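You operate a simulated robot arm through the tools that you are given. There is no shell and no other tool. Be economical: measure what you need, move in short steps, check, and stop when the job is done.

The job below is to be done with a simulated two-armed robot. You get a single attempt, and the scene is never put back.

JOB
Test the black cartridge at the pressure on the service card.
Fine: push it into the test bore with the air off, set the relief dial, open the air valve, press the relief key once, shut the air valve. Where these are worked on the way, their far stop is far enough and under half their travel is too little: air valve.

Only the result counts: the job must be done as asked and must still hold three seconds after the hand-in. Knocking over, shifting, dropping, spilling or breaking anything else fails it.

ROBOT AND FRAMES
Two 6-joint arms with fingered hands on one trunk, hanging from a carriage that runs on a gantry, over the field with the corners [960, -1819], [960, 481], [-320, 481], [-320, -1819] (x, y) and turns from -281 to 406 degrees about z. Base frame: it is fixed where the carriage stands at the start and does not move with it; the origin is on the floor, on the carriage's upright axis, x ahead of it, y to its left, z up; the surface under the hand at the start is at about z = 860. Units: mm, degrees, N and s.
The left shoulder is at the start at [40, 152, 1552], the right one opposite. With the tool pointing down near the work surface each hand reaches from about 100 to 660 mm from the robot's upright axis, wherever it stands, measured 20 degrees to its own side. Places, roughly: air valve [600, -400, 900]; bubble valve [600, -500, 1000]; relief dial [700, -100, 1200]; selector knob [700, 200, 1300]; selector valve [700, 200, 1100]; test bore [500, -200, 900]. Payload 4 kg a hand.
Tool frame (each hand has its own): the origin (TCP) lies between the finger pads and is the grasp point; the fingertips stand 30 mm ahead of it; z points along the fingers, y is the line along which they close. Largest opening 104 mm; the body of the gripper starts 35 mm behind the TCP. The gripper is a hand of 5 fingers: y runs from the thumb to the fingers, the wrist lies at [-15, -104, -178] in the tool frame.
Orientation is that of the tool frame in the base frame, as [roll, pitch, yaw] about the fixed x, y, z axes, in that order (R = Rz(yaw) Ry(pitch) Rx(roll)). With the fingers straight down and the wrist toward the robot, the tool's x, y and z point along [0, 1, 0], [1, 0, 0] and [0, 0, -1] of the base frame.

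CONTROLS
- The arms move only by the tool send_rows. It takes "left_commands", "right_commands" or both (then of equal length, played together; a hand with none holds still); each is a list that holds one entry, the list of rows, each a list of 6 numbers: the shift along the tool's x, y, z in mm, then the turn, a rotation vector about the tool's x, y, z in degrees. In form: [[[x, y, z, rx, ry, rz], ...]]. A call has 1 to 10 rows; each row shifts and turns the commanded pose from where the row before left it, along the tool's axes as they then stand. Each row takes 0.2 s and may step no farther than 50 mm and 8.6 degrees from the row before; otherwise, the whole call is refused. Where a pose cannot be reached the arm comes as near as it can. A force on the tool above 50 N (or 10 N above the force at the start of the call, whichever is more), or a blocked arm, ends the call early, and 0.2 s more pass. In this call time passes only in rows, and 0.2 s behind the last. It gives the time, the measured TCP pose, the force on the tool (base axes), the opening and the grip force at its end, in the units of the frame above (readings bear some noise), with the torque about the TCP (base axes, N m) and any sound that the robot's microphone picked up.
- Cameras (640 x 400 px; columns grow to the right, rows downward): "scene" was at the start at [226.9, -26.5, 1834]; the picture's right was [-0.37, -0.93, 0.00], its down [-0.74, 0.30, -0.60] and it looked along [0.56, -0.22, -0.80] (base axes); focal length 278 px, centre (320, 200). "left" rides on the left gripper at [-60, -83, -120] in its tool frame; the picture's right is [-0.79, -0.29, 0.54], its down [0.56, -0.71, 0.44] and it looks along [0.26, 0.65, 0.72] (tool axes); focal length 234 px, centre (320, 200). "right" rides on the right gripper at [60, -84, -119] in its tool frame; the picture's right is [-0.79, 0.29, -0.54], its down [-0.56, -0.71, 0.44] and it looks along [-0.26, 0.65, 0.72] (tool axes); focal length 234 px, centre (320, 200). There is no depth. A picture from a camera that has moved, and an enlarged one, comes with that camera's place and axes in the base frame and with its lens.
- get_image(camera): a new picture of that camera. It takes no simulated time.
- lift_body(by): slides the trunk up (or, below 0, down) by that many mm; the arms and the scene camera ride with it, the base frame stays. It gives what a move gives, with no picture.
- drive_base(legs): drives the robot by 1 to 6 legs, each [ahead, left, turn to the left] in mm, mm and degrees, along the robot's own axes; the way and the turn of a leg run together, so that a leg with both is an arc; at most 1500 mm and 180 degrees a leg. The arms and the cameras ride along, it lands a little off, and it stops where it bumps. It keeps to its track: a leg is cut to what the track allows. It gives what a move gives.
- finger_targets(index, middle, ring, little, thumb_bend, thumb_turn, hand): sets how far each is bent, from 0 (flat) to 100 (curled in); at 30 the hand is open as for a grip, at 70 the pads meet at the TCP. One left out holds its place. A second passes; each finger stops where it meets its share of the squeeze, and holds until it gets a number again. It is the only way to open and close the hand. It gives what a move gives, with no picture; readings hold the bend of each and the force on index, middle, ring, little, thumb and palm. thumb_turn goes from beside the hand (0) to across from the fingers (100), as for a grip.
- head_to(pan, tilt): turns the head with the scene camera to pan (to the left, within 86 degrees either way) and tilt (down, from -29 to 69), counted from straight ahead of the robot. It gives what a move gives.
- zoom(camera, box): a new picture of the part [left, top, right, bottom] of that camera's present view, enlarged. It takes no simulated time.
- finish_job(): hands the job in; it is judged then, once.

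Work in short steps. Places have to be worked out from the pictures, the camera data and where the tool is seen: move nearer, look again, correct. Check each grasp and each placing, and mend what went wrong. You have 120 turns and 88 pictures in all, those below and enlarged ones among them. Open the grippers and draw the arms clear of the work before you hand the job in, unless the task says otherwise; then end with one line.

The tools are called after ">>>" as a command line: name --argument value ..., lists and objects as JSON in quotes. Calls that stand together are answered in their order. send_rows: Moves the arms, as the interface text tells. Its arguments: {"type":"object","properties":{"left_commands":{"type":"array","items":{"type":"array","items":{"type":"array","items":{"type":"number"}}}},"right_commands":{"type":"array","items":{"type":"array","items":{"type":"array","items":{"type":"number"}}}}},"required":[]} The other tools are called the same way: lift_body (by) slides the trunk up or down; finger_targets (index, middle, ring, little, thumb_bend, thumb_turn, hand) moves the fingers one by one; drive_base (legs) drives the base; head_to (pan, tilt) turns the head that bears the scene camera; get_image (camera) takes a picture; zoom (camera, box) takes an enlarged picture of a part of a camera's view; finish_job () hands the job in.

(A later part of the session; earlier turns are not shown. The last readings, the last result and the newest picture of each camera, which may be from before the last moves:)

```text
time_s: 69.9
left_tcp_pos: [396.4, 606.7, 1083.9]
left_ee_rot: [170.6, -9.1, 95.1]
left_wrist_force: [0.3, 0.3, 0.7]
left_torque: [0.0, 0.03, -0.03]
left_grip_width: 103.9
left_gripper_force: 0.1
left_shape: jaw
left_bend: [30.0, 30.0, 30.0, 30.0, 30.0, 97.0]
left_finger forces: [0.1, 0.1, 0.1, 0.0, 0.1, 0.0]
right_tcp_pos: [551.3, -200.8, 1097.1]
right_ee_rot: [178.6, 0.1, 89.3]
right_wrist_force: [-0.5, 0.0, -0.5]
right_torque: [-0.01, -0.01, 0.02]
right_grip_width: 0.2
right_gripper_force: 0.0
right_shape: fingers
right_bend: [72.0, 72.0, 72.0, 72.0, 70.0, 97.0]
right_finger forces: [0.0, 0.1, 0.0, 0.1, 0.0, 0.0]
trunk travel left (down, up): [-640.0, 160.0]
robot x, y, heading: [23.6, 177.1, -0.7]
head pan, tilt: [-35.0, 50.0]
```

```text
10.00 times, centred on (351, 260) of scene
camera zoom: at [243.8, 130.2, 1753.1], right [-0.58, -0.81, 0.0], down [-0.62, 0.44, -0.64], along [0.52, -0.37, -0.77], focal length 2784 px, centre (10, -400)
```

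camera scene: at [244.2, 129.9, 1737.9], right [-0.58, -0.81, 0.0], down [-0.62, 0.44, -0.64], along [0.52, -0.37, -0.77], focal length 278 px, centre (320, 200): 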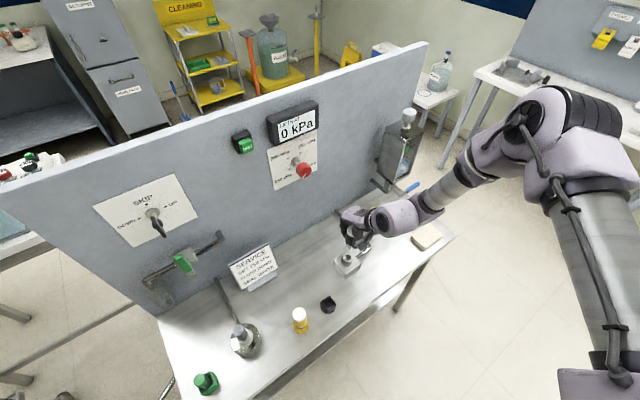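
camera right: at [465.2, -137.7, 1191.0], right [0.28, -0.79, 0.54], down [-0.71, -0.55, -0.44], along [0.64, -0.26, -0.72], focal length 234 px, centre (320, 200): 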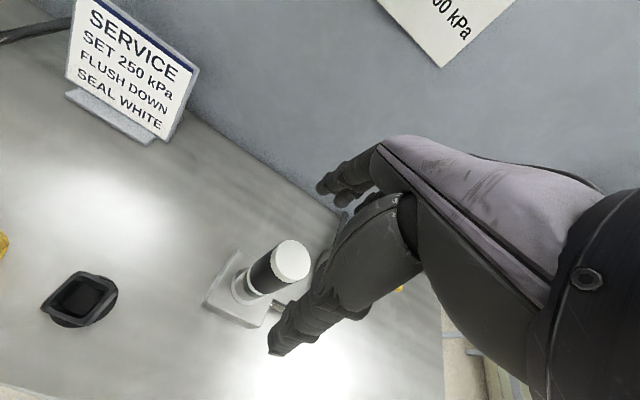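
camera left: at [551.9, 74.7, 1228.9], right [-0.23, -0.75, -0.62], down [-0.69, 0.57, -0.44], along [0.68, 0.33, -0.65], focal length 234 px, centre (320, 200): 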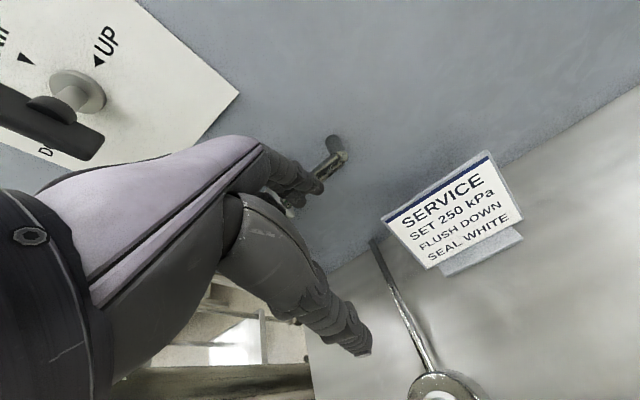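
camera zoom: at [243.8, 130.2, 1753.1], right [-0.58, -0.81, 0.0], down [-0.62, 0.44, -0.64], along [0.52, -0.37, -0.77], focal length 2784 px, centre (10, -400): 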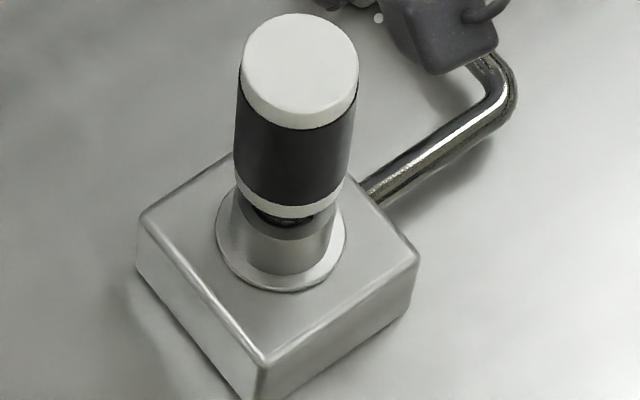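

About 12 mm remain; my pushes were ~14 mm off-axis (thumb contact at about [-9,+14] from the TCP), so it wedges. I shift so the thumb tip lands on the cap's centre and press again.

>>> send_rows --right_commands '[[[-12, 1, 0, 1.2, 0, 0]]]'

>>> lift_body --by -50

>>> lift_body --by -8

>>> lift_body --by -4

```text
time_s: 70.3
left_tcp_pos: [395.7, 607.4, 1083.2]
left_ee_rot: [170.6, -9.2, 95.2]
left_wrist_force: [-0.4, 1.0, 0.5]
left_torque: [0.01, 0.01, 0.04]
left_grip_width: 103.7
left_gripper_force: 0.0
left_shape: jaw
left_bend: [30.0, 30.0, 30.0, 30.0, 30.0, 97.0]
left_finger forces: [0.1, 0.0, 0.0, 0.0, 0.0, 0.0]
right_tcp_pos: [554.1, -213.8, 1096.7]
right_ee_rot: [179.8, 0.1, 89.4]
right_wrist_force: [0.5, 0.4, -0.3]
right_torque: [0.0, 0.0, -0.03]
right_grip_width: 0.0
right_gripper_force: 0.0
right_shape: fingers
right_bend: [72.0, 72.0, 72.0, 72.0, 70.0, 97.0]
right_finger forces: [0.0, 0.0, 0.0, 0.1, 0.0, 0.0]
trunk travel left (down, up): [-640.0, 160.0]
robot x, y, heading: [24.4, 174.7, -0.7]
head pan, tilt: [-35.0, 50.0]
```

```text
time_s: 71.2
left_tcp_pos: [396.9, 607.9, 1033.0]
left_ee_rot: [170.6, -9.3, 95.1]
left_wrist_force: [-0.1, -0.4, 0.0]
left_torque: [-0.01, -0.01, 0.04]
left_grip_width: 103.9
left_gripper_force: 0.0
left_shape: jaw
left_bend: [30.0, 30.0, 30.0, 30.0, 30.0, 97.0]
left_finger forces: [0.0, 0.0, 0.0, 0.1, 0.0, 0.0]
right_tcp_pos: [553.6, -214.0, 1047.2]
right_ee_rot: [179.9, 0.1, 89.3]
right_wrist_force: [-0.3, -0.7, -0.3]
right_torque: [-0.02, -0.01, 0.01]
right_grip_width: 0.0
right_gripper_force: 0.0
right_shape: fingers
right_bend: [72.0, 72.0, 72.0, 72.0, 70.0, 97.0]
right_finger forces: [0.0, 0.0, 0.1, 0.1, 0.1, 0.0]
trunk travel left (down, up): [-590.0, 210.0]
robot x, y, heading: [25.3, 174.7, -0.4]
head pan, tilt: [-35.0, 50.0]
```

```text
time_s: 71.8
left_tcp_pos: [397.6, 606.4, 1026.2]
left_ee_rot: [170.5, -9.2, 95.1]
left_wrist_force: [0.3, -0.2, -0.1]
left_torque: [-0.03, 0.0, 0.01]
left_grip_width: 104.0
left_gripper_force: 0.1
left_shape: jaw
left_bend: [30.0, 30.0, 30.0, 30.0, 30.0, 97.0]
left_finger forces: [0.1, 0.0, 0.0, 0.0, 0.0, 0.1]
right_tcp_pos: [554.8, -213.7, 1040.6]
right_ee_rot: [179.7, 0.1, 89.4]
right_wrist_force: [-1.1, 0.3, 10.7]
right_torque: [0.07, 0.19, 0.01]
right_grip_width: 0.1
right_gripper_force: 5.9
right_shape: fingers
right_bend: [72.0, 72.0, 72.0, 72.0, 70.0, 97.0]
right_finger forces: [0.1, 0.0, 0.0, 0.0, 11.8, 0.0]
trunk travel left (down, up): [-582.0, 218.0]
robot x, y, heading: [22.2, 172.0, -0.7]
head pan, tilt: [-35.0, 50.0]
```

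```text
time_s: 72.3
left_tcp_pos: [399.0, 605.0, 1021.3]
left_ee_rot: [170.5, -9.1, 95.1]
left_wrist_force: [0.2, 0.3, 0.4]
left_torque: [-0.04, 0.01, 0.0]
left_grip_width: 104.1
left_gripper_force: 0.1
left_shape: jaw
left_bend: [30.0, 30.0, 30.0, 30.0, 30.0, 97.0]
left_finger forces: [0.0, 0.0, 0.0, 0.0, 0.0, 0.1]
right_tcp_pos: [558.1, -216.7, 1040.7]
right_ee_rot: [179.4, 0.2, 89.2]
right_wrist_force: [-7.0, -1.5, 46.6]
right_torque: [0.47, 0.6, 0.14]
right_grip_width: 0.0
right_gripper_force: 24.2
right_shape: fingers
right_bend: [72.0, 72.0, 72.0, 72.0, 72.0, 97.0]
right_finger forces: [0.1, 0.0, 0.0, 0.0, 48.1, 0.0]
trunk travel left (down, up): [-578.0, 222.0]
robot x, y, heading: [22.9, 173.8, -0.4]
head pan, tilt: [-35.0, 50.0]
```

46 N, contact near the axis, still no give. I wiggle sideways a little under load to free the nose.

>>> send_rows --right_commands '[[[3, -4, 0, 0, 0, 0], [3, -4, 0, 0, 0, 0], [-3, -2, 0, 0, 0, 0], [-3, 3, 0, 0, 0, 0], [3, 0, 0, 0, 0, 0]]]'

>>> lift_body --by -4

>>> zoom --camera "scene" --box '[325, 220, 375, 265]'

```text
time_s: 73.5
left_tcp_pos: [398.9, 605.0, 1020.8]
left_ee_rot: [170.4, -9.1, 95.3]
left_wrist_force: [0.4, 0.0, 0.5]
left_torque: [0.0, -0.01, 0.01]
left_grip_width: 103.8
left_gripper_force: 0.0
left_shape: jaw
left_bend: [30.0, 30.0, 30.0, 30.0, 30.0, 97.0]
left_finger forces: [0.0, 0.0, 0.0, 0.1, 0.1, 0.0]
right_tcp_pos: [549.6, -212.8, 1039.3]
right_ee_rot: [179.5, 0.3, 89.3]
right_wrist_force: [-6.0, -2.1, 45.5]
right_torque: [0.45, 0.43, 0.06]
right_grip_width: 0.0
right_gripper_force: 24.5
right_shape: fingers
right_bend: [72.0, 72.0, 72.0, 72.0, 73.0, 97.0]
right_finger forces: [0.0, 0.0, 0.0, 0.1, 48.4, 0.0]
trunk travel left (down, up): [-578.0, 222.0]
robot x, y, heading: [24.2, 172.7, -0.5]
head pan, tilt: [-35.0, 50.0]
```

```text
time_s: 73.9
left_tcp_pos: [396.9, 606.0, 1018.6]
left_ee_rot: [170.7, -9.2, 95.2]
left_wrist_force: [-0.3, -0.1, 0.3]
left_torque: [-0.01, 0.01, -0.01]
left_grip_width: 103.9
left_gripper_force: 0.1
left_shape: jaw
left_bend: [30.0, 30.0, 30.0, 30.0, 30.0, 97.0]
left_finger forces: [0.0, 0.0, 0.0, 0.0, 0.0, 0.0]
right_tcp_pos: [552.0, -212.8, 1039.9]
right_ee_rot: [178.9, 0.2, 89.2]
right_wrist_force: [-3.1, -1.6, 29.9]
right_torque: [0.29, 0.29, 0.05]
right_grip_width: 0.1
right_gripper_force: 15.9
right_shape: fingers
right_bend: [72.0, 72.0, 72.0, 72.0, 72.0, 97.0]
right_finger forces: [0.0, 0.0, 0.0, 0.1, 32.1, 0.0]
trunk travel left (down, up): [-577.0, 223.0]
robot x, y, heading: [27.2, 172.3, -0.2]
head pan, tilt: [-35.0, 50.0]
stopped: the force on the tool passed its limit at 61 N (the readings are from after the stop); the commanded pose is now the measured one
```

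```text
8.89 times, centred on (350, 242) of scene
camera zoom: at [244.3, 129.6, 1689.3], right [-0.58, -0.81, 0.0], down [-0.62, 0.44, -0.64], along [0.52, -0.37, -0.77], focal length 2475 px, centre (53, -178)
```

zoom: 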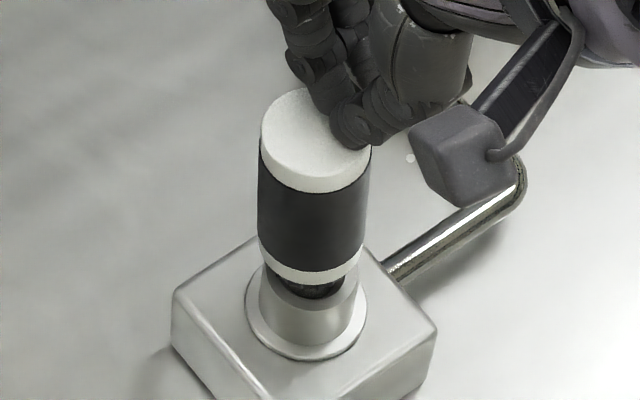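

The thumb presses ~12 mm off the cap's centre. I back off, recentre, and press again in small steps.

>>> lift_body --by 12

>>> send_rows --right_commands '[[[7, 3, 0, 1, 0, 0]]]'

>>> lift_body --by -12

>>> lift_body --by -2

>>> lift_body --by -1

```text
time_s: 74.5
left_tcp_pos: [396.9, 608.1, 1031.3]
left_ee_rot: [170.6, -9.2, 95.1]
left_wrist_force: [-1.0, 0.5, -0.3]
left_torque: [0.02, -0.01, 0.0]
left_grip_width: 104.0
left_gripper_force: 0.1
left_shape: jaw
left_bend: [30.0, 30.0, 30.0, 30.0, 30.0, 97.0]
left_finger forces: [0.0, 0.0, 0.0, 0.0, 0.0, 0.1]
right_tcp_pos: [547.7, -211.2, 1048.1]
right_ee_rot: [179.5, 0.1, 89.2]
right_wrist_force: [-0.2, -0.6, -0.1]
right_torque: [0.0, 0.01, -0.01]
right_grip_width: 0.0
right_gripper_force: 0.0
right_shape: fingers
right_bend: [72.0, 72.0, 72.0, 72.0, 70.0, 97.0]
right_finger forces: [0.1, 0.0, 0.0, 0.1, 0.1, 0.1]
trunk travel left (down, up): [-589.0, 211.0]
robot x, y, heading: [20.0, 178.4, -0.0]
head pan, tilt: [-35.0, 50.0]
```

```text
time_s: 74.9
left_tcp_pos: [396.0, 607.2, 1031.1]
left_ee_rot: [170.4, -9.2, 95.2]
left_wrist_force: [-0.2, 0.2, 0.6]
left_torque: [-0.02, -0.04, -0.03]
left_grip_width: 103.9
left_gripper_force: 0.1
left_shape: jaw
left_bend: [30.0, 30.0, 30.0, 30.0, 30.0, 97.0]
left_finger forces: [0.0, 0.0, 0.0, 0.1, 0.0, 0.0]
right_tcp_pos: [550.8, -205.5, 1048.9]
right_ee_rot: [-179.7, 0.0, 89.2]
right_wrist_force: [0.0, 0.2, 0.4]
right_torque: [0.0, 0.01, -0.03]
right_grip_width: 0.1
right_gripper_force: 0.3
right_shape: fingers
right_bend: [72.0, 72.0, 72.0, 72.0, 70.0, 97.0]
right_finger forces: [0.0, 0.0, 0.0, 0.1, 0.0, 0.0]
trunk travel left (down, up): [-589.0, 211.0]
robot x, y, heading: [24.9, 175.1, -0.5]
head pan, tilt: [-35.0, 50.0]
```

```text
time_s: 75.5
left_tcp_pos: [397.9, 606.7, 1019.8]
left_ee_rot: [170.6, -9.1, 95.0]
left_wrist_force: [-0.2, 1.2, -0.2]
left_torque: [-0.02, 0.01, 0.01]
left_grip_width: 103.9
left_gripper_force: 0.1
left_shape: jaw
left_bend: [30.0, 30.0, 30.0, 30.0, 30.0, 97.0]
left_finger forces: [0.1, 0.0, 0.1, 0.0, 0.0, 0.0]
right_tcp_pos: [553.9, -205.8, 1038.1]
right_ee_rot: [-180.0, 0.2, 89.1]
right_wrist_force: [-3.5, 1.0, 29.4]
right_torque: [0.33, 0.41, 0.03]
right_grip_width: 0.0
right_gripper_force: 15.8
right_shape: fingers
right_bend: [72.0, 72.0, 72.0, 72.0, 71.0, 97.0]
right_finger forces: [0.1, 0.0, 0.1, 0.0, 31.7, 0.0]
trunk travel left (down, up): [-577.0, 223.0]
robot x, y, heading: [25.0, 175.2, -0.8]
head pan, tilt: [-35.0, 50.0]
```

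```text
time_s: 76.0
left_tcp_pos: [397.3, 608.0, 1019.2]
left_ee_rot: [170.5, -9.2, 95.0]
left_wrist_force: [0.3, 0.5, 0.1]
left_torque: [-0.02, 0.0, 0.01]
left_grip_width: 104.0
left_gripper_force: 0.0
left_shape: jaw
left_bend: [30.0, 30.0, 30.0, 30.0, 30.0, 97.0]
left_finger forces: [0.0, 0.0, 0.0, 0.0, 0.0, 0.1]
right_tcp_pos: [557.0, -205.6, 1040.3]
right_ee_rot: [179.6, 0.2, 89.2]
right_wrist_force: [-2.6, 0.5, 21.8]
right_torque: [0.25, 0.29, 0.01]
right_grip_width: 0.3
right_gripper_force: 12.3
right_shape: fingers
right_bend: [72.0, 72.0, 72.0, 72.0, 71.0, 97.0]
right_finger forces: [0.0, 0.0, 0.1, 0.0, 24.3, 0.1]
trunk travel left (down, up): [-575.0, 225.0]
robot x, y, heading: [23.5, 174.3, -0.2]
head pan, tilt: [-35.0, 50.0]
stopped: the force on the tool passed its limit at 53 N (the readings are from after the stop); the commanded pose is now the measured one
```

```text
time_s: 76.5
left_tcp_pos: [396.7, 605.9, 1017.1]
left_ee_rot: [170.5, -9.2, 95.2]
left_wrist_force: [-0.3, -0.8, 0.3]
left_torque: [0.03, 0.0, 0.01]
left_grip_width: 103.8
left_gripper_force: 0.1
left_shape: jaw
left_bend: [30.0, 30.0, 30.0, 30.0, 30.0, 97.0]
left_finger forces: [0.0, 0.1, 0.0, 0.1, 0.0, 0.1]
right_tcp_pos: [556.3, -207.1, 1039.9]
right_ee_rot: [179.7, 0.2, 89.2]
right_wrist_force: [-5.7, 1.9, 40.5]
right_torque: [0.5, 0.54, 0.05]
right_grip_width: 0.0
right_gripper_force: 20.8
right_shape: fingers
right_bend: [72.0, 72.0, 72.0, 72.0, 71.0, 96.0]
right_finger forces: [0.0, 0.0, 0.0, 0.1, 41.7, 0.0]
trunk travel left (down, up): [-574.0, 226.0]
robot x, y, heading: [25.1, 178.1, -0.3]
head pan, tilt: [-35.0, 50.0]
```

Contact now ≈[543,-195], 40 N. I raise the load in 1 mm steps.

>>> lift_body --by -1

>>> lift_body --by -0.7

>>> lift_body --by -0.7

>>> lift_body --by -0.7

```text
time_s: 76.9
left_tcp_pos: [398.0, 606.0, 1017.2]
left_ee_rot: [170.6, -9.1, 95.2]
left_wrist_force: [0.1, 0.5, -0.2]
left_torque: [0.02, 0.0, 0.03]
left_grip_width: 103.6
left_gripper_force: 0.0
left_shape: jaw
left_bend: [30.0, 30.0, 30.0, 30.0, 30.0, 97.0]
left_finger forces: [0.0, 0.1, 0.0, 0.0, 0.1, 0.1]
right_tcp_pos: [557.8, -205.5, 1041.1]
right_ee_rot: [179.3, 0.1, 89.1]
right_wrist_force: [-2.5, 0.7, 23.4]
right_torque: [0.28, 0.32, -0.01]
right_grip_width: 0.0
right_gripper_force: 12.1
right_shape: fingers
right_bend: [72.0, 72.0, 72.0, 72.0, 71.0, 97.0]
right_finger forces: [0.0, 0.0, 0.1, 0.1, 24.9, 0.0]
trunk travel left (down, up): [-574.0, 226.0]
robot x, y, heading: [20.9, 176.1, -0.3]
head pan, tilt: [-35.0, 50.0]
stopped: the force on the tool passed its limit at 52 N (the readings are from after the stop); the commanded pose is now the measured one
```

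```text
time_s: 77.4
left_tcp_pos: [398.0, 606.0, 1016.1]
left_ee_rot: [170.5, -9.1, 95.1]
left_wrist_force: [0.1, 0.0, 0.3]
left_torque: [0.02, 0.0, 0.0]
left_grip_width: 104.2
left_gripper_force: 0.0
left_shape: jaw
left_bend: [30.0, 30.0, 30.0, 30.0, 30.0, 97.0]
left_finger forces: [0.1, 0.0, 0.0, 0.0, 0.0, 0.1]
right_tcp_pos: [558.3, -206.1, 1038.3]
right_ee_rot: [179.5, 0.3, 89.2]
right_wrist_force: [-5.3, -0.1, 36.7]
right_torque: [0.44, 0.48, 0.03]
right_grip_width: 0.0
right_gripper_force: 19.0
right_shape: fingers
right_bend: [72.0, 72.0, 72.0, 72.0, 71.0, 96.0]
right_finger forces: [0.1, 0.0, 0.0, 0.1, 38.0, 0.1]
trunk travel left (down, up): [-573.0, 227.0]
robot x, y, heading: [19.0, 173.5, -0.5]
head pan, tilt: [-35.0, 50.0]
```

```text
time_s: 77.9
left_tcp_pos: [398.2, 604.4, 1016.8]
left_ee_rot: [170.4, -9.1, 95.1]
left_wrist_force: [-0.4, 0.1, -0.3]
left_torque: [0.01, -0.02, -0.01]
left_grip_width: 104.2
left_gripper_force: 0.1
left_shape: jaw
left_bend: [30.0, 30.0, 30.0, 30.0, 30.0, 97.0]
left_finger forces: [0.0, 0.0, 0.0, 0.0, 0.0, 0.0]
right_tcp_pos: [557.8, -207.3, 1041.0]
right_ee_rot: [179.4, 0.1, 89.2]
right_wrist_force: [-8.3, 1.7, 46.5]
right_torque: [0.54, 0.59, 0.05]
right_grip_width: 0.3
right_gripper_force: 23.7
right_shape: fingers
right_bend: [72.0, 72.0, 72.0, 72.0, 72.0, 96.0]
right_finger forces: [0.0, 0.0, 0.0, 0.0, 47.5, 0.1]
trunk travel left (down, up): [-572.0, 228.0]
robot x, y, heading: [24.6, 178.1, -0.5]
head pan, tilt: [-35.0, 50.0]
```

```text
time_s: 78.4
left_tcp_pos: [398.9, 605.2, 1014.7]
left_ee_rot: [170.5, -9.0, 95.1]
left_wrist_force: [-0.1, -0.1, 0.2]
left_torque: [0.03, -0.01, 0.0]
left_grip_width: 103.8
left_gripper_force: 0.1
left_shape: jaw
left_bend: [30.0, 30.0, 30.0, 30.0, 30.0, 97.0]
left_finger forces: [0.0, 0.1, 0.1, 0.0, 0.0, 0.0]
right_tcp_pos: [557.1, -206.9, 1039.7]
right_ee_rot: [179.4, 0.3, 89.3]
right_wrist_force: [-4.1, 0.1, 43.6]
right_torque: [0.51, 0.33, 0.06]
right_grip_width: 0.3
right_gripper_force: 22.8
right_shape: fingers
right_bend: [72.0, 72.0, 72.0, 72.0, 73.0, 96.0]
right_finger forces: [0.0, 0.1, 0.0, 0.0, 46.2, 0.0]
trunk travel left (down, up): [-572.0, 228.0]
robot x, y, heading: [23.6, 174.7, -0.6]
head pan, tilt: [-35.0, 50.0]
```

It doesn't yield axially at 50 N, and earlier views show it was tilted in my grip while pushing. New approach: grip it again, preload ~15 N, then rock the top in a small circle to find the aligned pose.

>>> lift_body --by 55

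>>> finger_targets --hand "right" --index 30 --middle 30 --ring 30 --little 30 --thumb_bend 30

>>> send_rows --right_commands '[[[7, -7, 0, 0.5, 0, 0]]]'

>>> zoom --camera "right" --box '[200, 210, 340, 330]'

```text
time_s: 79.4
left_tcp_pos: [396.4, 607.4, 1069.9]
left_ee_rot: [170.5, -9.2, 95.2]
left_wrist_force: [0.3, -0.6, 0.5]
left_torque: [0.0, 0.03, -0.03]
left_grip_width: 104.1
left_gripper_force: 0.0
left_shape: jaw
left_bend: [30.0, 30.0, 30.0, 30.0, 30.0, 97.0]
left_finger forces: [0.0, 0.0, 0.0, 0.1, 0.0, 0.0]
right_tcp_pos: [555.0, -204.2, 1091.4]
right_ee_rot: [179.8, 0.2, 89.2]
right_wrist_force: [-0.1, -0.1, -0.5]
right_torque: [0.01, 0.01, -0.02]
right_grip_width: 0.1
right_gripper_force: 0.1
right_shape: fingers
right_bend: [72.0, 72.0, 72.0, 72.0, 70.0, 97.0]
right_finger forces: [0.0, 0.0, 0.0, 0.1, 0.0, 0.0]
trunk travel left (down, up): [-627.0, 173.0]
robot x, y, heading: [23.3, 174.6, -0.4]
head pan, tilt: [-35.0, 50.0]
```

```text
time_s: 80.4
left_tcp_pos: [396.7, 606.7, 1069.2]
left_ee_rot: [170.6, -9.2, 95.1]
left_wrist_force: [0.0, -1.4, 0.9]
left_torque: [-0.01, 0.01, 0.01]
left_grip_width: 103.9
left_gripper_force: 0.1
left_shape: jaw
left_bend: [30.0, 30.0, 30.0, 30.0, 30.0, 97.0]
left_finger forces: [0.1, 0.0, 0.0, 0.1, 0.0, 0.0]
right_tcp_pos: [554.6, -204.9, 1090.9]
right_ee_rot: [179.6, 0.0, 89.2]
right_wrist_force: [0.4, 0.1, -0.5]
right_torque: [0.01, 0.01, 0.02]
right_grip_width: 103.0
right_gripper_force: 0.0
right_shape: fingers
right_bend: [30.0, 30.0, 30.0, 30.0, 30.0, 97.0]
right_finger forces: [0.0, 0.0, 0.1, 0.1, 0.0, 0.0]
trunk travel left (down, up): [-627.0, 173.0]
robot x, y, heading: [24.2, 174.6, -0.4]
head pan, tilt: [-35.0, 50.0]
```

```text
time_s: 80.8
left_tcp_pos: [396.1, 607.8, 1069.7]
left_ee_rot: [170.5, -9.2, 95.1]
left_wrist_force: [-0.2, -0.4, -0.2]
left_torque: [0.01, 0.03, -0.05]
left_grip_width: 103.6
left_gripper_force: 0.0
left_shape: jaw
left_bend: [30.0, 30.0, 30.0, 30.0, 30.0, 97.0]
left_finger forces: [0.0, 0.0, 0.1, 0.0, 0.0, 0.1]
right_tcp_pos: [546.9, -197.9, 1090.5]
right_ee_rot: [-179.8, 0.1, 89.2]
right_wrist_force: [-0.1, -0.4, 0.2]
right_torque: [-0.01, 0.01, 0.02]
right_grip_width: 103.0
right_gripper_force: 0.1
right_shape: fingers
right_bend: [30.0, 30.0, 30.0, 30.0, 30.0, 97.0]
right_finger forces: [0.0, 0.0, 0.1, 0.0, 0.0, 0.0]
trunk travel left (down, up): [-627.0, 173.0]
robot x, y, heading: [21.2, 174.9, -0.4]
head pan, tilt: [-35.0, 50.0]
```

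```text
3.33 times, centred on (270, 270) of right
camera zoom: at [464.1, -137.2, 1209.3], right [0.28, -0.79, 0.54], down [-0.72, -0.55, -0.43], along [0.64, -0.27, -0.72], focal length 781 px, centre (487, -33)
```

zoom: 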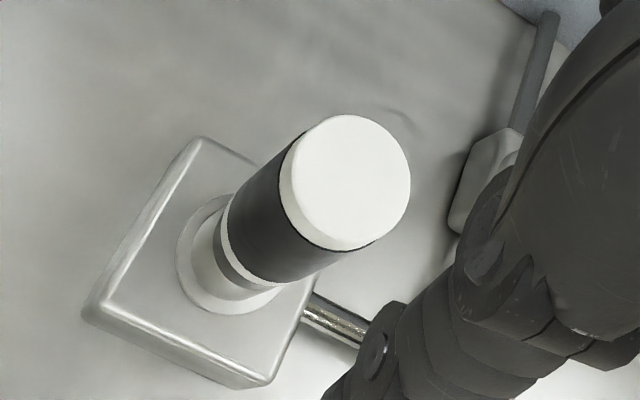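

Nearly upright at rest. Regrasp at the upper body and preload.

>>> lift_body --by -100

>>> finger_targets --hand "right" --index 95 --middle 95 --ring 60 --little 60 --thumb_bend 95

>>> lift_body --by -3

>>> zoom --camera "scene" --box '[310, 205, 390, 255]'

```text
time_s: 82.1
left_tcp_pos: [396.6, 607.6, 970.0]
left_ee_rot: [170.6, -9.2, 95.0]
left_wrist_force: [-0.7, 0.1, 0.0]
left_torque: [0.0, -0.02, -0.03]
left_grip_width: 103.8
left_gripper_force: 0.1
left_shape: jaw
left_bend: [30.0, 30.0, 30.0, 30.0, 30.0, 97.0]
left_finger forces: [0.0, 0.0, 0.1, 0.1, 0.1, 0.0]
right_tcp_pos: [548.2, -197.9, 990.2]
right_ee_rot: [-179.8, 0.1, 89.2]
right_wrist_force: [0.8, 0.2, -0.1]
right_torque: [0.02, -0.02, 0.04]
right_grip_width: 103.2
right_gripper_force: 0.1
right_shape: fingers
right_bend: [30.0, 30.0, 30.0, 30.0, 30.0, 97.0]
right_finger forces: [0.0, 0.0, 0.1, 0.1, 0.0, 0.1]
trunk travel left (down, up): [-527.0, 273.0]
robot x, y, heading: [21.0, 176.2, -0.4]
head pan, tilt: [-35.0, 50.0]
```

```text
time_s: 83.1
left_tcp_pos: [396.3, 606.5, 970.8]
left_ee_rot: [170.6, -9.1, 95.0]
left_wrist_force: [-0.9, 0.5, -0.2]
left_torque: [0.01, 0.03, -0.01]
left_grip_width: 103.6
left_gripper_force: 0.0
left_shape: jaw
left_bend: [30.0, 30.0, 30.0, 30.0, 30.0, 97.0]
left_finger forces: [0.0, 0.0, 0.0, 0.1, 0.0, 0.1]
right_tcp_pos: [548.9, -198.2, 991.1]
right_ee_rot: [-179.9, 0.2, 89.2]
right_wrist_force: [3.2, -0.5, -1.2]
right_torque: [-0.04, -0.18, 0.06]
right_grip_width: 28.7
right_gripper_force: 14.1
right_shape: fingers
right_bend: [60.0, 62.0, 60.0, 60.0, 60.0, 96.0]
right_finger forces: [7.3, 8.8, 0.0, 0.0, 12.2, 0.0]
trunk travel left (down, up): [-527.0, 273.0]
robot x, y, heading: [24.8, 173.9, -0.5]
head pan, tilt: [-35.0, 50.0]
```

```text
time_s: 83.7
left_tcp_pos: [397.3, 607.5, 966.6]
left_ee_rot: [170.6, -9.2, 95.1]
left_wrist_force: [1.4, -0.7, -0.1]
left_torque: [-0.03, -0.01, -0.03]
left_grip_width: 103.9
left_gripper_force: 0.0
left_shape: jaw
left_bend: [30.0, 30.0, 30.0, 30.0, 30.0, 97.0]
left_finger forces: [0.1, 0.0, 0.0, 0.0, 0.0, 0.0]
right_tcp_pos: [549.7, -199.1, 989.8]
right_ee_rot: [179.9, 0.1, 89.3]
right_wrist_force: [0.6, 0.5, 12.0]
right_torque: [0.02, -0.01, 0.01]
right_grip_width: 28.8
right_gripper_force: 14.5
right_shape: fingers
right_bend: [60.0, 62.0, 60.0, 60.0, 61.0, 96.0]
right_finger forces: [7.6, 8.3, 0.1, 0.0, 13.5, 0.0]
trunk travel left (down, up): [-524.0, 276.0]
robot x, y, heading: [23.6, 174.9, -0.5]
head pan, tilt: [-35.0, 50.0]
```

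```text
8.00 times, centred on (350, 230) of scene
camera zoom: at [244.2, 129.9, 1637.0], right [-0.58, -0.81, 0.0], down [-0.62, 0.44, -0.64], along [0.52, -0.37, -0.77], focal length 2227 px, centre (80, -40)
```

zoom: 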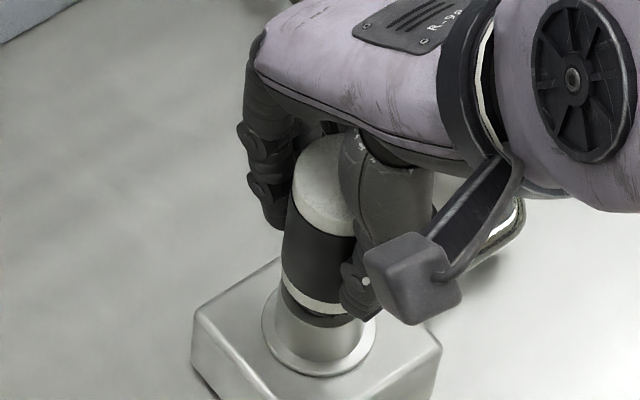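

Upright here with 12 N preload. Rock in a circle, then follow down.

>>> send_rows --right_commands '[[[3, 0, 0, 0, 0, 0], [0, 3, 0, 0, 0, 0], [-3, 0, 0, 0, 0, 0], [-3, 0, 0, 0, 0, 0], [0, -3, 0, 0, 0, 0], [0, -3, 0, 0, 0, 0], [3, 0, 0, 0, 0, 0], [3, 0, 0, 0, 0, 0], [0, 3, 0, 0, 0, 0], [-3, 0, 0, 0, 0, 0]]]'

>>> lift_body --by -3

>>> send_rows --right_commands '[[[3, 0, 0, 0, 0, 0], [0, 3, 0, 0, 0, 0], [-3, 0, 0, 0, 0, 0], [-3, 0, 0, 0, 0, 0], [0, -3, 0, 0, 0, 0], [0, -3, 0, 0, 0, 0], [3, 0, 0, 0, 0, 0], [3, 0, 0, 0, 0, 0], [0, 3, 0, 0, 0, 0], [-3, 0, 0, 0, 0, 0]]]'

>>> lift_body --by -3

>>> zoom --camera "scene" --box '[310, 205, 390, 255]'

```text
time_s: 85.8
left_tcp_pos: [397.2, 607.7, 968.1]
left_ee_rot: [170.5, -9.2, 95.1]
left_wrist_force: [0.3, -0.2, 0.7]
left_torque: [0.01, 0.02, 0.02]
left_grip_width: 104.4
left_gripper_force: 0.0
left_shape: jaw
left_bend: [30.0, 30.0, 30.0, 30.0, 30.0, 97.0]
left_finger forces: [0.0, 0.0, 0.0, 0.1, 0.0, 0.0]
right_tcp_pos: [548.5, -198.8, 989.2]
right_ee_rot: [-179.9, 0.2, 89.2]
right_wrist_force: [3.1, 0.1, 13.2]
right_torque: [0.0, -0.19, 0.01]
right_grip_width: 28.5
right_gripper_force: 15.7
right_shape: fingers
right_bend: [59.0, 61.0, 60.0, 60.0, 62.0, 95.0]
right_finger forces: [8.1, 9.6, 0.0, 0.0, 13.7, 0.0]
trunk travel left (down, up): [-524.0, 276.0]
robot x, y, heading: [25.1, 177.6, -0.5]
head pan, tilt: [-35.0, 50.0]
```

```text
time_s: 86.4
left_tcp_pos: [398.4, 606.0, 963.7]
left_ee_rot: [170.5, -9.1, 95.1]
left_wrist_force: [0.2, -0.3, -1.1]
left_torque: [-0.02, 0.01, 0.02]
left_grip_width: 103.7
left_gripper_force: 0.1
left_shape: jaw
left_bend: [30.0, 30.0, 30.0, 30.0, 30.0, 97.0]
left_finger forces: [0.0, 0.0, 0.0, 0.0, 0.1, 0.0]
right_tcp_pos: [549.4, -199.4, 987.2]
right_ee_rot: [-180.0, 0.3, 89.0]
right_wrist_force: [3.3, -0.6, 22.9]
right_torque: [0.05, -0.07, 0.01]
right_grip_width: 28.4
right_gripper_force: 16.6
right_shape: fingers
right_bend: [60.0, 62.0, 60.0, 60.0, 62.0, 95.0]
right_finger forces: [8.1, 10.8, 0.0, 0.0, 14.3, 0.0]
trunk travel left (down, up): [-521.0, 279.0]
robot x, y, heading: [20.2, 177.6, -0.6]
head pan, tilt: [-35.0, 50.0]
```

```text
time_s: 88.6
left_tcp_pos: [399.2, 606.0, 964.2]
left_ee_rot: [170.5, -9.2, 95.1]
left_wrist_force: [0.1, 0.5, 1.1]
left_torque: [0.01, 0.03, -0.03]
left_grip_width: 103.8
left_gripper_force: 0.0
left_shape: jaw
left_bend: [30.0, 30.0, 30.0, 30.0, 30.0, 97.0]
left_finger forces: [0.1, 0.0, 0.1, 0.0, 0.1, 0.0]
right_tcp_pos: [549.4, -199.0, 984.9]
right_ee_rot: [-179.9, 0.2, 89.1]
right_wrist_force: [4.2, -0.5, 19.2]
right_torque: [0.02, -0.22, 0.04]
right_grip_width: 28.1
right_gripper_force: 17.0
right_shape: fingers
right_bend: [59.0, 61.0, 60.0, 60.0, 62.0, 95.0]
right_finger forces: [9.0, 11.3, 0.0, 0.0, 13.7, 0.0]
trunk travel left (down, up): [-521.0, 279.0]
robot x, y, heading: [22.6, 177.2, -0.5]
head pan, tilt: [-35.0, 50.0]
```

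```text
time_s: 89.1
left_tcp_pos: [399.1, 605.7, 961.4]
left_ee_rot: [170.5, -9.2, 95.1]
left_wrist_force: [-0.3, -0.2, 0.0]
left_torque: [0.0, -0.01, -0.02]
left_grip_width: 104.1
left_gripper_force: 0.0
left_shape: jaw
left_bend: [30.0, 30.0, 30.0, 30.0, 30.0, 97.0]
left_finger forces: [0.1, 0.1, 0.0, 0.0, 0.0, 0.0]
right_tcp_pos: [550.3, -198.8, 982.4]
right_ee_rot: [180.0, 0.2, 89.1]
right_wrist_force: [3.2, 0.0, 24.7]
right_torque: [0.03, -0.14, 0.04]
right_grip_width: 27.9
right_gripper_force: 17.6
right_shape: fingers
right_bend: [60.0, 61.0, 60.0, 60.0, 62.0, 95.0]
right_finger forces: [8.7, 12.6, 0.1, 0.0, 14.3, 0.0]
trunk travel left (down, up): [-518.0, 282.0]
robot x, y, heading: [20.1, 176.7, -0.8]
head pan, tilt: [-35.0, 50.0]
```

```text
8.00 times, centred on (350, 230) of scene
camera zoom: at [244.9, 129.4, 1631.2], right [-0.58, -0.81, 0.0], down [-0.62, 0.44, -0.64], along [0.52, -0.37, -0.76], focal length 2227 px, centre (80, -40)
```

zoom: 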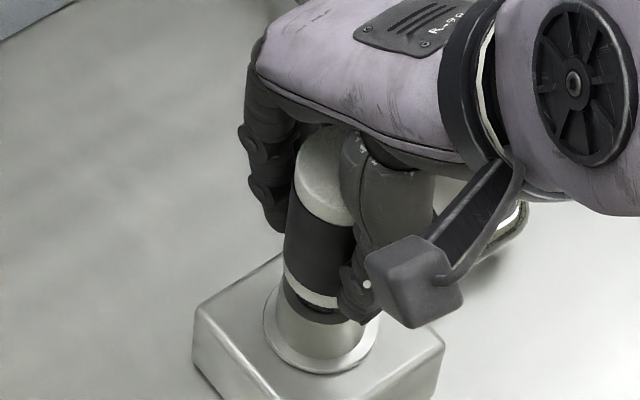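

Re-examining the earlier view into the empty bore: its floor is ~28 mm below the mouth, and the nose (46 mm long) is inserted 28 mm. So it is bottomed, not jammed. I unload, release, rise and back away from it.

>>> lift_body --by 5

>>> finger_targets --hand "right" --index 30 --middle 30 --ring 30 --little 30 --thumb_bend 30

>>> lift_body --by 200

>>> drive_base --legs '[[-200, 0, 0]]'

>>> get_image --camera "scene"

```text
time_s: 89.6
left_tcp_pos: [398.5, 608.4, 966.6]
left_ee_rot: [170.5, -9.2, 95.1]
left_wrist_force: [1.0, -0.1, 0.4]
left_torque: [-0.01, 0.0, 0.01]
left_grip_width: 104.0
left_gripper_force: 0.0
left_shape: jaw
left_bend: [30.0, 30.0, 30.0, 30.0, 30.0, 97.0]
left_finger forces: [0.0, 0.1, 0.0, 0.0, 0.0, 0.1]
right_tcp_pos: [547.8, -197.4, 985.5]
right_ee_rot: [-179.7, 0.1, 89.2]
right_wrist_force: [9.1, -3.5, 0.4]
right_torque: [-0.17, -0.5, 0.02]
right_grip_width: 28.3
right_gripper_force: 16.6
right_shape: fingers
right_bend: [59.0, 61.0, 60.0, 60.0, 62.0, 95.0]
right_finger forces: [8.7, 13.4, 0.0, 0.0, 10.8, 0.0]
trunk travel left (down, up): [-523.0, 277.0]
robot x, y, heading: [20.6, 176.6, -0.6]
head pan, tilt: [-35.0, 50.0]
```

```text
time_s: 90.6
left_tcp_pos: [396.8, 607.8, 965.9]
left_ee_rot: [170.5, -9.3, 95.1]
left_wrist_force: [-0.9, -0.4, 0.5]
left_torque: [0.01, 0.03, 0.02]
left_grip_width: 103.7
left_gripper_force: 0.0
left_shape: jaw
left_bend: [30.0, 30.0, 30.0, 30.0, 30.0, 97.0]
left_finger forces: [0.1, 0.0, 0.1, 0.0, 0.0, 0.0]
right_tcp_pos: [547.2, -197.1, 985.9]
right_ee_rot: [-179.8, 0.0, 89.1]
right_wrist_force: [-0.1, 0.1, 0.2]
right_torque: [-0.01, -0.03, -0.03]
right_grip_width: 103.0
right_gripper_force: 0.1
right_shape: fingers
right_bend: [30.0, 30.0, 30.0, 30.0, 30.0, 97.0]
right_finger forces: [0.0, 0.0, 0.1, 0.0, 0.0, 0.1]
trunk travel left (down, up): [-523.0, 277.0]
robot x, y, heading: [22.5, 177.3, -0.4]
head pan, tilt: [-35.0, 50.0]
```

```text
time_s: 92.8
left_tcp_pos: [397.6, 607.1, 1165.3]
left_ee_rot: [170.5, -9.2, 95.1]
left_wrist_force: [-0.2, 0.5, -0.4]
left_torque: [0.03, 0.01, -0.01]
left_grip_width: 104.0
left_gripper_force: 0.1
left_shape: jaw
left_bend: [30.0, 30.0, 30.0, 30.0, 30.0, 97.0]
left_finger forces: [0.0, 0.1, 0.0, 0.0, 0.0, 0.1]
right_tcp_pos: [546.3, -197.0, 1186.1]
right_ee_rot: [-179.7, 0.2, 89.1]
right_wrist_force: [0.1, -0.5, 0.0]
right_torque: [0.01, 0.01, -0.01]
right_grip_width: 102.8
right_gripper_force: 0.1
right_shape: fingers
right_bend: [30.0, 30.0, 30.0, 30.0, 30.0, 97.0]
right_finger forces: [0.0, 0.0, 0.0, 0.1, 0.0, 0.0]
trunk travel left (down, up): [-723.0, 77.0]
robot x, y, heading: [21.2, 174.3, -0.3]
head pan, tilt: [-35.0, 50.0]
```

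```text
time_s: 94.4
left_tcp_pos: [197.3, 609.2, 1166.1]
left_ee_rot: [170.7, -9.2, 95.0]
left_wrist_force: [0.1, -0.1, -0.1]
left_torque: [0.02, -0.01, -0.01]
left_grip_width: 104.1
left_gripper_force: 0.0
left_shape: jaw
left_bend: [30.0, 30.0, 30.0, 30.0, 30.0, 97.0]
left_finger forces: [0.0, 0.0, 0.1, 0.0, 0.1, 0.0]
right_tcp_pos: [347.6, -196.7, 1185.6]
right_ee_rot: [-179.8, 0.1, 89.0]
right_wrist_force: [-0.3, -0.2, 0.1]
right_torque: [-0.02, -0.01, -0.03]
right_grip_width: 103.0
right_gripper_force: 0.0
right_shape: fingers
right_bend: [30.0, 30.0, 30.0, 30.0, 30.0, 97.0]
right_finger forces: [0.0, 0.1, 0.0, 0.1, 0.1, 0.0]
trunk travel left (down, up): [-723.0, 77.0]
robot x, y, heading: [-180.7, 176.6, -0.7]
head pan, tilt: [-35.0, 50.0]
```

```text
17 pictures are left
camera scene: at [43.5, 131.8, 1835.6], right [-0.58, -0.81, 0.0], down [-0.62, 0.45, -0.64], along [0.52, -0.37, -0.77], focal length 278 px, centre (320, 200)
```

scene: 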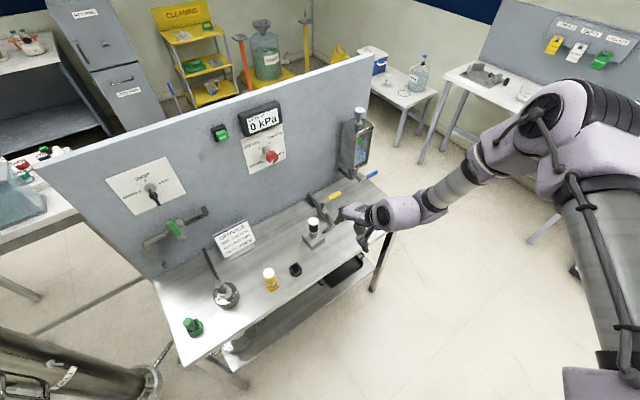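

Cartridge stands upright in the bore; nothing else disturbed. Next the dial at ≈[716,-150,1218]: I turn the hand to point at the board (+x), rotating about the wrist.

>>> send_rows --right_commands '[[[0, 25, -15, -8.2, 0, 0], [0, 25, -15, -8.2, 0, 0], [0, 25, -15, -8.2, 0, 0], [0, 25, -15, -8.2, 0, 0], [0, 25, -15, -8.2, 0, 0], [0, 25, -15, -8.2, 0, 0], [0, 25, -15, -8.2, 0, 0], [0, 25, -15, -8.2, 0, 0], [0, 25, -15, -8.2, 0, 0], [0, 25, -15, -8.2, 0, 0]]]'

>>> send_rows --right_commands '[[[0, 25, -15, -8.2, 0, 0]]]'

```text
time_s: 96.6
left_tcp_pos: [197.1, 608.0, 1165.5]
left_ee_rot: [170.6, -9.2, 95.0]
left_wrist_force: [-0.7, 0.6, -0.3]
left_torque: [-0.01, -0.02, 0.0]
left_grip_width: 104.0
left_gripper_force: 0.2
left_shape: jaw
left_bend: [30.0, 30.0, 30.0, 30.0, 30.0, 97.0]
left_finger forces: [0.0, 0.1, 0.0, 0.0, 0.0, 0.1]
right_tcp_pos: [418.2, -185.8, 1449.0]
right_ee_rot: [98.1, 0.3, 89.0]
right_wrist_force: [0.6, 0.6, -0.3]
right_torque: [0.02, -0.01, 0.0]
right_grip_width: 102.9
right_gripper_force: 0.1
right_shape: fingers
right_bend: [30.0, 30.0, 30.0, 30.0, 30.0, 97.0]
right_finger forces: [0.1, 0.0, 0.0, 0.1, 0.0, 0.0]
right hand out of reach, approached as far as the arm can: row 4, 5, 6, 7, 8, 9
trunk travel left (down, up): [-723.0, 77.0]
robot x, y, heading: [-177.4, 177.0, -0.8]
head pan, tilt: [-35.0, 50.0]
```

```text
time_s: 97.0
left_tcp_pos: [196.8, 610.6, 1166.7]
left_ee_rot: [170.6, -9.3, 95.0]
left_wrist_force: [0.4, 0.2, -0.3]
left_torque: [-0.02, 0.06, 0.01]
left_grip_width: 103.8
left_gripper_force: 0.1
left_shape: jaw
left_bend: [30.0, 30.0, 30.0, 30.0, 30.0, 97.0]
left_finger forces: [0.0, 0.1, 0.0, 0.0, 0.0, 0.0]
right_tcp_pos: [406.5, -185.5, 1477.1]
right_ee_rot: [90.1, 0.4, 88.8]
right_wrist_force: [0.3, 0.1, 0.4]
right_torque: [-0.01, 0.04, 0.0]
right_grip_width: 103.1
right_gripper_force: 0.0
right_shape: fingers
right_bend: [30.0, 30.0, 30.0, 30.0, 30.0, 97.0]
right_finger forces: [0.0, 0.0, 0.0, 0.0, 0.0, 0.0]
right hand out of reach, approached as far as the arm can: row 1
trunk travel left (down, up): [-723.0, 77.0]
robot x, y, heading: [-178.6, 177.1, -0.9]
head pan, tilt: [-35.0, 50.0]
```

The hand now points at the board. The knob must turn ~180° clockwise (150→250), i.e. + about tool z, so I pre-roll the hand negative first.

>>> send_rows --right_commands '[[[0, 0, 0, 0, 0, -8.5], [0, 0, 0, 0, 0, -8.5], [0, 0, 0, 0, 0, -8.5], [0, 0, 0, 0, 0, -8.5], [0, 0, 0, 0, 0, -8.5], [0, 0, 0, 0, 0, -8.5], [0, 0, 0, 0, 0, -8.5], [0, 0, 0, 0, 0, -8.5], [0, 0, 0, 0, 0, -8.5], [0, 0, 0, 0, 0, -8.5]]]'

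```text
time_s: 99.2
left_tcp_pos: [197.1, 608.5, 1165.5]
left_ee_rot: [170.6, -9.1, 95.0]
left_wrist_force: [-0.6, 0.3, -0.4]
left_torque: [0.0, 0.01, 0.03]
left_grip_width: 103.8
left_gripper_force: 0.1
left_shape: jaw
left_bend: [30.0, 30.0, 30.0, 30.0, 30.0, 97.0]
left_finger forces: [0.0, 0.1, 0.0, 0.1, 0.0, 0.0]
right_tcp_pos: [407.5, -185.5, 1476.1]
right_ee_rot: [89.8, 85.4, 88.9]
right_wrist_force: [-1.0, -0.4, -0.7]
right_torque: [-0.01, 0.02, 0.0]
right_grip_width: 103.0
right_gripper_force: 0.1
right_shape: fingers
right_bend: [30.0, 30.0, 30.0, 30.0, 30.0, 97.0]
right_finger forces: [0.1, 0.0, 0.0, 0.0, 0.0, 0.1]
trunk travel left (down, up): [-723.0, 77.0]
robot x, y, heading: [-178.7, 178.3, -0.6]
head pan, tilt: [-35.0, 50.0]
```

Rolls freely. Continue to about -145°.

>>> send_rows --right_commands '[[[0, 0, 0, 0, 0, -8.5], [0, 0, 0, 0, 0, -8.5], [0, 0, 0, 0, 0, -8.5], [0, 0, 0, 0, 0, -8.5], [0, 0, 0, 0, 0, -8.5], [0, 0, 0, 0, 0, -8.5], [0, 0, 0, 0, 0, -8.5]]]'

>>> lift_body --by -258

>>> get_image --camera "right"

```text
time_s: 100.8
left_tcp_pos: [196.9, 608.5, 1166.5]
left_ee_rot: [170.6, -9.2, 95.0]
left_wrist_force: [-1.0, 0.3, -0.9]
left_torque: [0.0, -0.03, 0.0]
left_grip_width: 104.0
left_gripper_force: 0.0
left_shape: jaw
left_bend: [30.0, 30.0, 30.0, 30.0, 30.0, 97.0]
left_finger forces: [0.0, 0.0, 0.0, 0.1, 0.0, 0.0]
right_tcp_pos: [407.2, -186.9, 1478.5]
right_ee_rot: [-90.0, 35.2, -90.9]
right_wrist_force: [-0.4, 0.0, -0.2]
right_torque: [0.01, -0.01, 0.05]
right_grip_width: 103.1
right_gripper_force: 0.0
right_shape: fingers
right_bend: [30.0, 30.0, 30.0, 30.0, 30.0, 97.0]
right_finger forces: [0.0, 0.0, 0.0, 0.0, 0.0, 0.0]
trunk travel left (down, up): [-723.0, 77.0]
robot x, y, heading: [-176.7, 172.5, -0.4]
head pan, tilt: [-35.0, 50.0]
```

```text
time_s: 103.5
left_tcp_pos: [197.0, 609.6, 906.9]
left_ee_rot: [170.6, -9.2, 95.0]
left_wrist_force: [1.2, 0.4, -0.2]
left_torque: [-0.01, -0.07, 0.0]
left_grip_width: 104.0
left_gripper_force: 0.0
left_shape: jaw
left_bend: [30.0, 30.0, 30.0, 30.0, 30.0, 97.0]
left_finger forces: [0.0, 0.1, 0.0, 0.0, 0.0, 0.1]
right_tcp_pos: [406.9, -185.6, 1219.3]
right_ee_rot: [-90.0, 35.4, -90.9]
right_wrist_force: [-0.1, 0.2, -0.2]
right_torque: [-0.03, 0.02, 0.0]
right_grip_width: 103.0
right_gripper_force: 0.1
right_shape: fingers
right_bend: [30.0, 30.0, 30.0, 30.0, 30.0, 97.0]
right_finger forces: [0.0, 0.1, 0.0, 0.0, 0.0, 0.1]
trunk travel left (down, up): [-465.0, 335.0]
robot x, y, heading: [-174.4, 182.0, -0.7]
head pan, tilt: [-35.0, 50.0]
```

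```text
16 pictures are left
camera right: at [284.3, -283.1, 1251.8], right [-0.53, 0.82, 0.22], down [0.44, 0.04, 0.9], along [0.73, 0.57, -0.38], focal length 234 px, centre (320, 200)
```

right: 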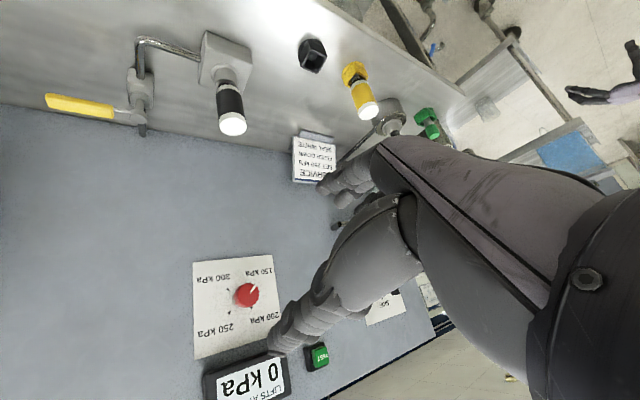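

Knob confirmed at ≈[716,-150,1217], pointer at 150. I zoom to get marker angles and knob size.

>>> zoom --camera "right" --box '[180, 245, 300, 345]'

```text
4.00 times, centred on (240, 295) of right
camera zoom: at [284.3, -283.1, 1251.8], right [-0.53, 0.82, 0.22], down [0.44, 0.04, 0.9], along [0.73, 0.57, -0.38], focal length 937 px, centre (640, -180)
```

zoom: 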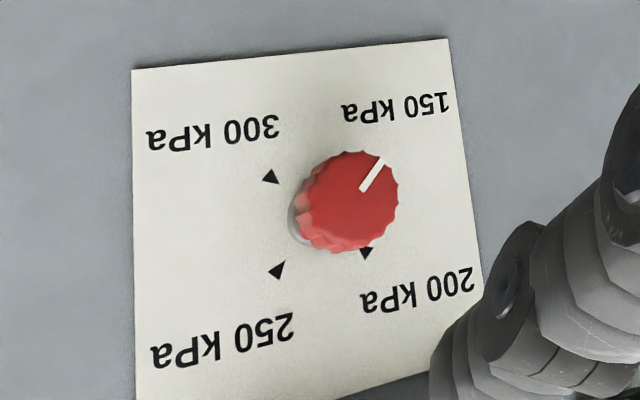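

Markers are 90° apart (150=-135°, 250=+45°), knob ⌀≈42 mm, front at x≈716, panel at x≈765. I drive up to 75 mm short of it.

>>> drive_base --legs '[[150, 36, 0], [85, 0, 0]]'

>>> get_image --camera "right"

```text
time_s: 105.5
left_tcp_pos: [433.1, 642.3, 908.6]
left_ee_rot: [170.6, -9.1, 94.8]
left_wrist_force: [0.8, 0.5, -0.2]
left_torque: [-0.05, 0.02, -0.01]
left_grip_width: 103.7
left_gripper_force: 0.0
left_shape: jaw
left_bend: [30.0, 30.0, 30.0, 30.0, 30.0, 97.0]
left_finger forces: [0.0, 0.0, 0.1, 0.1, 0.1, 0.0]
right_tcp_pos: [640.3, -153.7, 1220.2]
right_ee_rot: [-89.9, 35.4, -91.0]
right_wrist_force: [0.3, -0.7, -0.3]
right_torque: [-0.01, 0.0, -0.03]
right_grip_width: 103.1
right_gripper_force: 0.0
right_shape: fingers
right_bend: [30.0, 30.0, 30.0, 30.0, 30.0, 97.0]
right_finger forces: [0.0, 0.0, 0.0, 0.1, 0.0, 0.0]
trunk travel left (down, up): [-465.0, 335.0]
robot x, y, heading: [58.9, 210.4, -0.9]
head pan, tilt: [-35.0, 50.0]
```

```text
14 pictures are left
camera right: at [518.0, -250.6, 1252.0], right [-0.53, 0.82, 0.22], down [0.44, 0.04, 0.9], along [0.73, 0.57, -0.38], focal length 234 px, centre (320, 200)
```

right: 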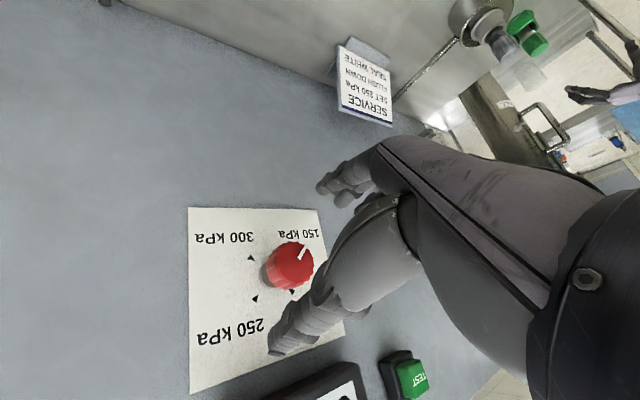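

Knob now reads ≈[716,-147,1219]. I move in 80 mm, 7 mm left.

>>> drive_base --legs '[[0, 7, 0], [80, 0, 0]]'

>>> get_image --camera "right"

```text
time_s: 106.9
left_tcp_pos: [512.0, 648.6, 908.0]
left_ee_rot: [170.6, -9.2, 95.0]
left_wrist_force: [0.5, 0.4, 0.8]
left_torque: [-0.02, 0.03, -0.03]
left_grip_width: 103.8
left_gripper_force: 0.1
left_shape: jaw
left_bend: [30.0, 30.0, 30.0, 30.0, 30.0, 97.0]
left_finger forces: [0.0, 0.0, 0.1, 0.0, 0.0, 0.0]
right_tcp_pos: [721.2, -146.8, 1220.3]
right_ee_rot: [-90.0, 35.4, -91.1]
right_wrist_force: [0.3, 0.6, 0.8]
right_torque: [0.0, -0.02, -0.03]
right_grip_width: 103.0
right_gripper_force: 0.1
right_shape: fingers
right_bend: [30.0, 30.0, 30.0, 30.0, 30.0, 97.0]
right_finger forces: [0.1, 0.1, 0.0, 0.0, 0.1, 0.1]
trunk travel left (down, up): [-465.0, 335.0]
robot x, y, heading: [138.6, 218.2, -0.7]
head pan, tilt: [-35.0, 50.0]
```

```text
13 pictures are left
camera right: at [598.2, -243.7, 1252.0], right [-0.53, 0.82, 0.22], down [0.44, 0.04, 0.9], along [0.73, 0.57, -0.38], focal length 234 px, centre (320, 200)
```

right: 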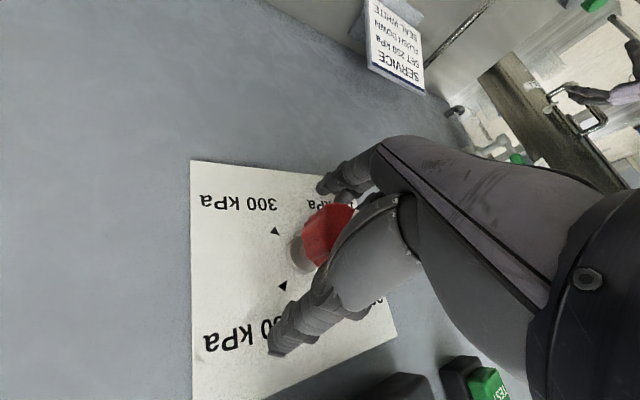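

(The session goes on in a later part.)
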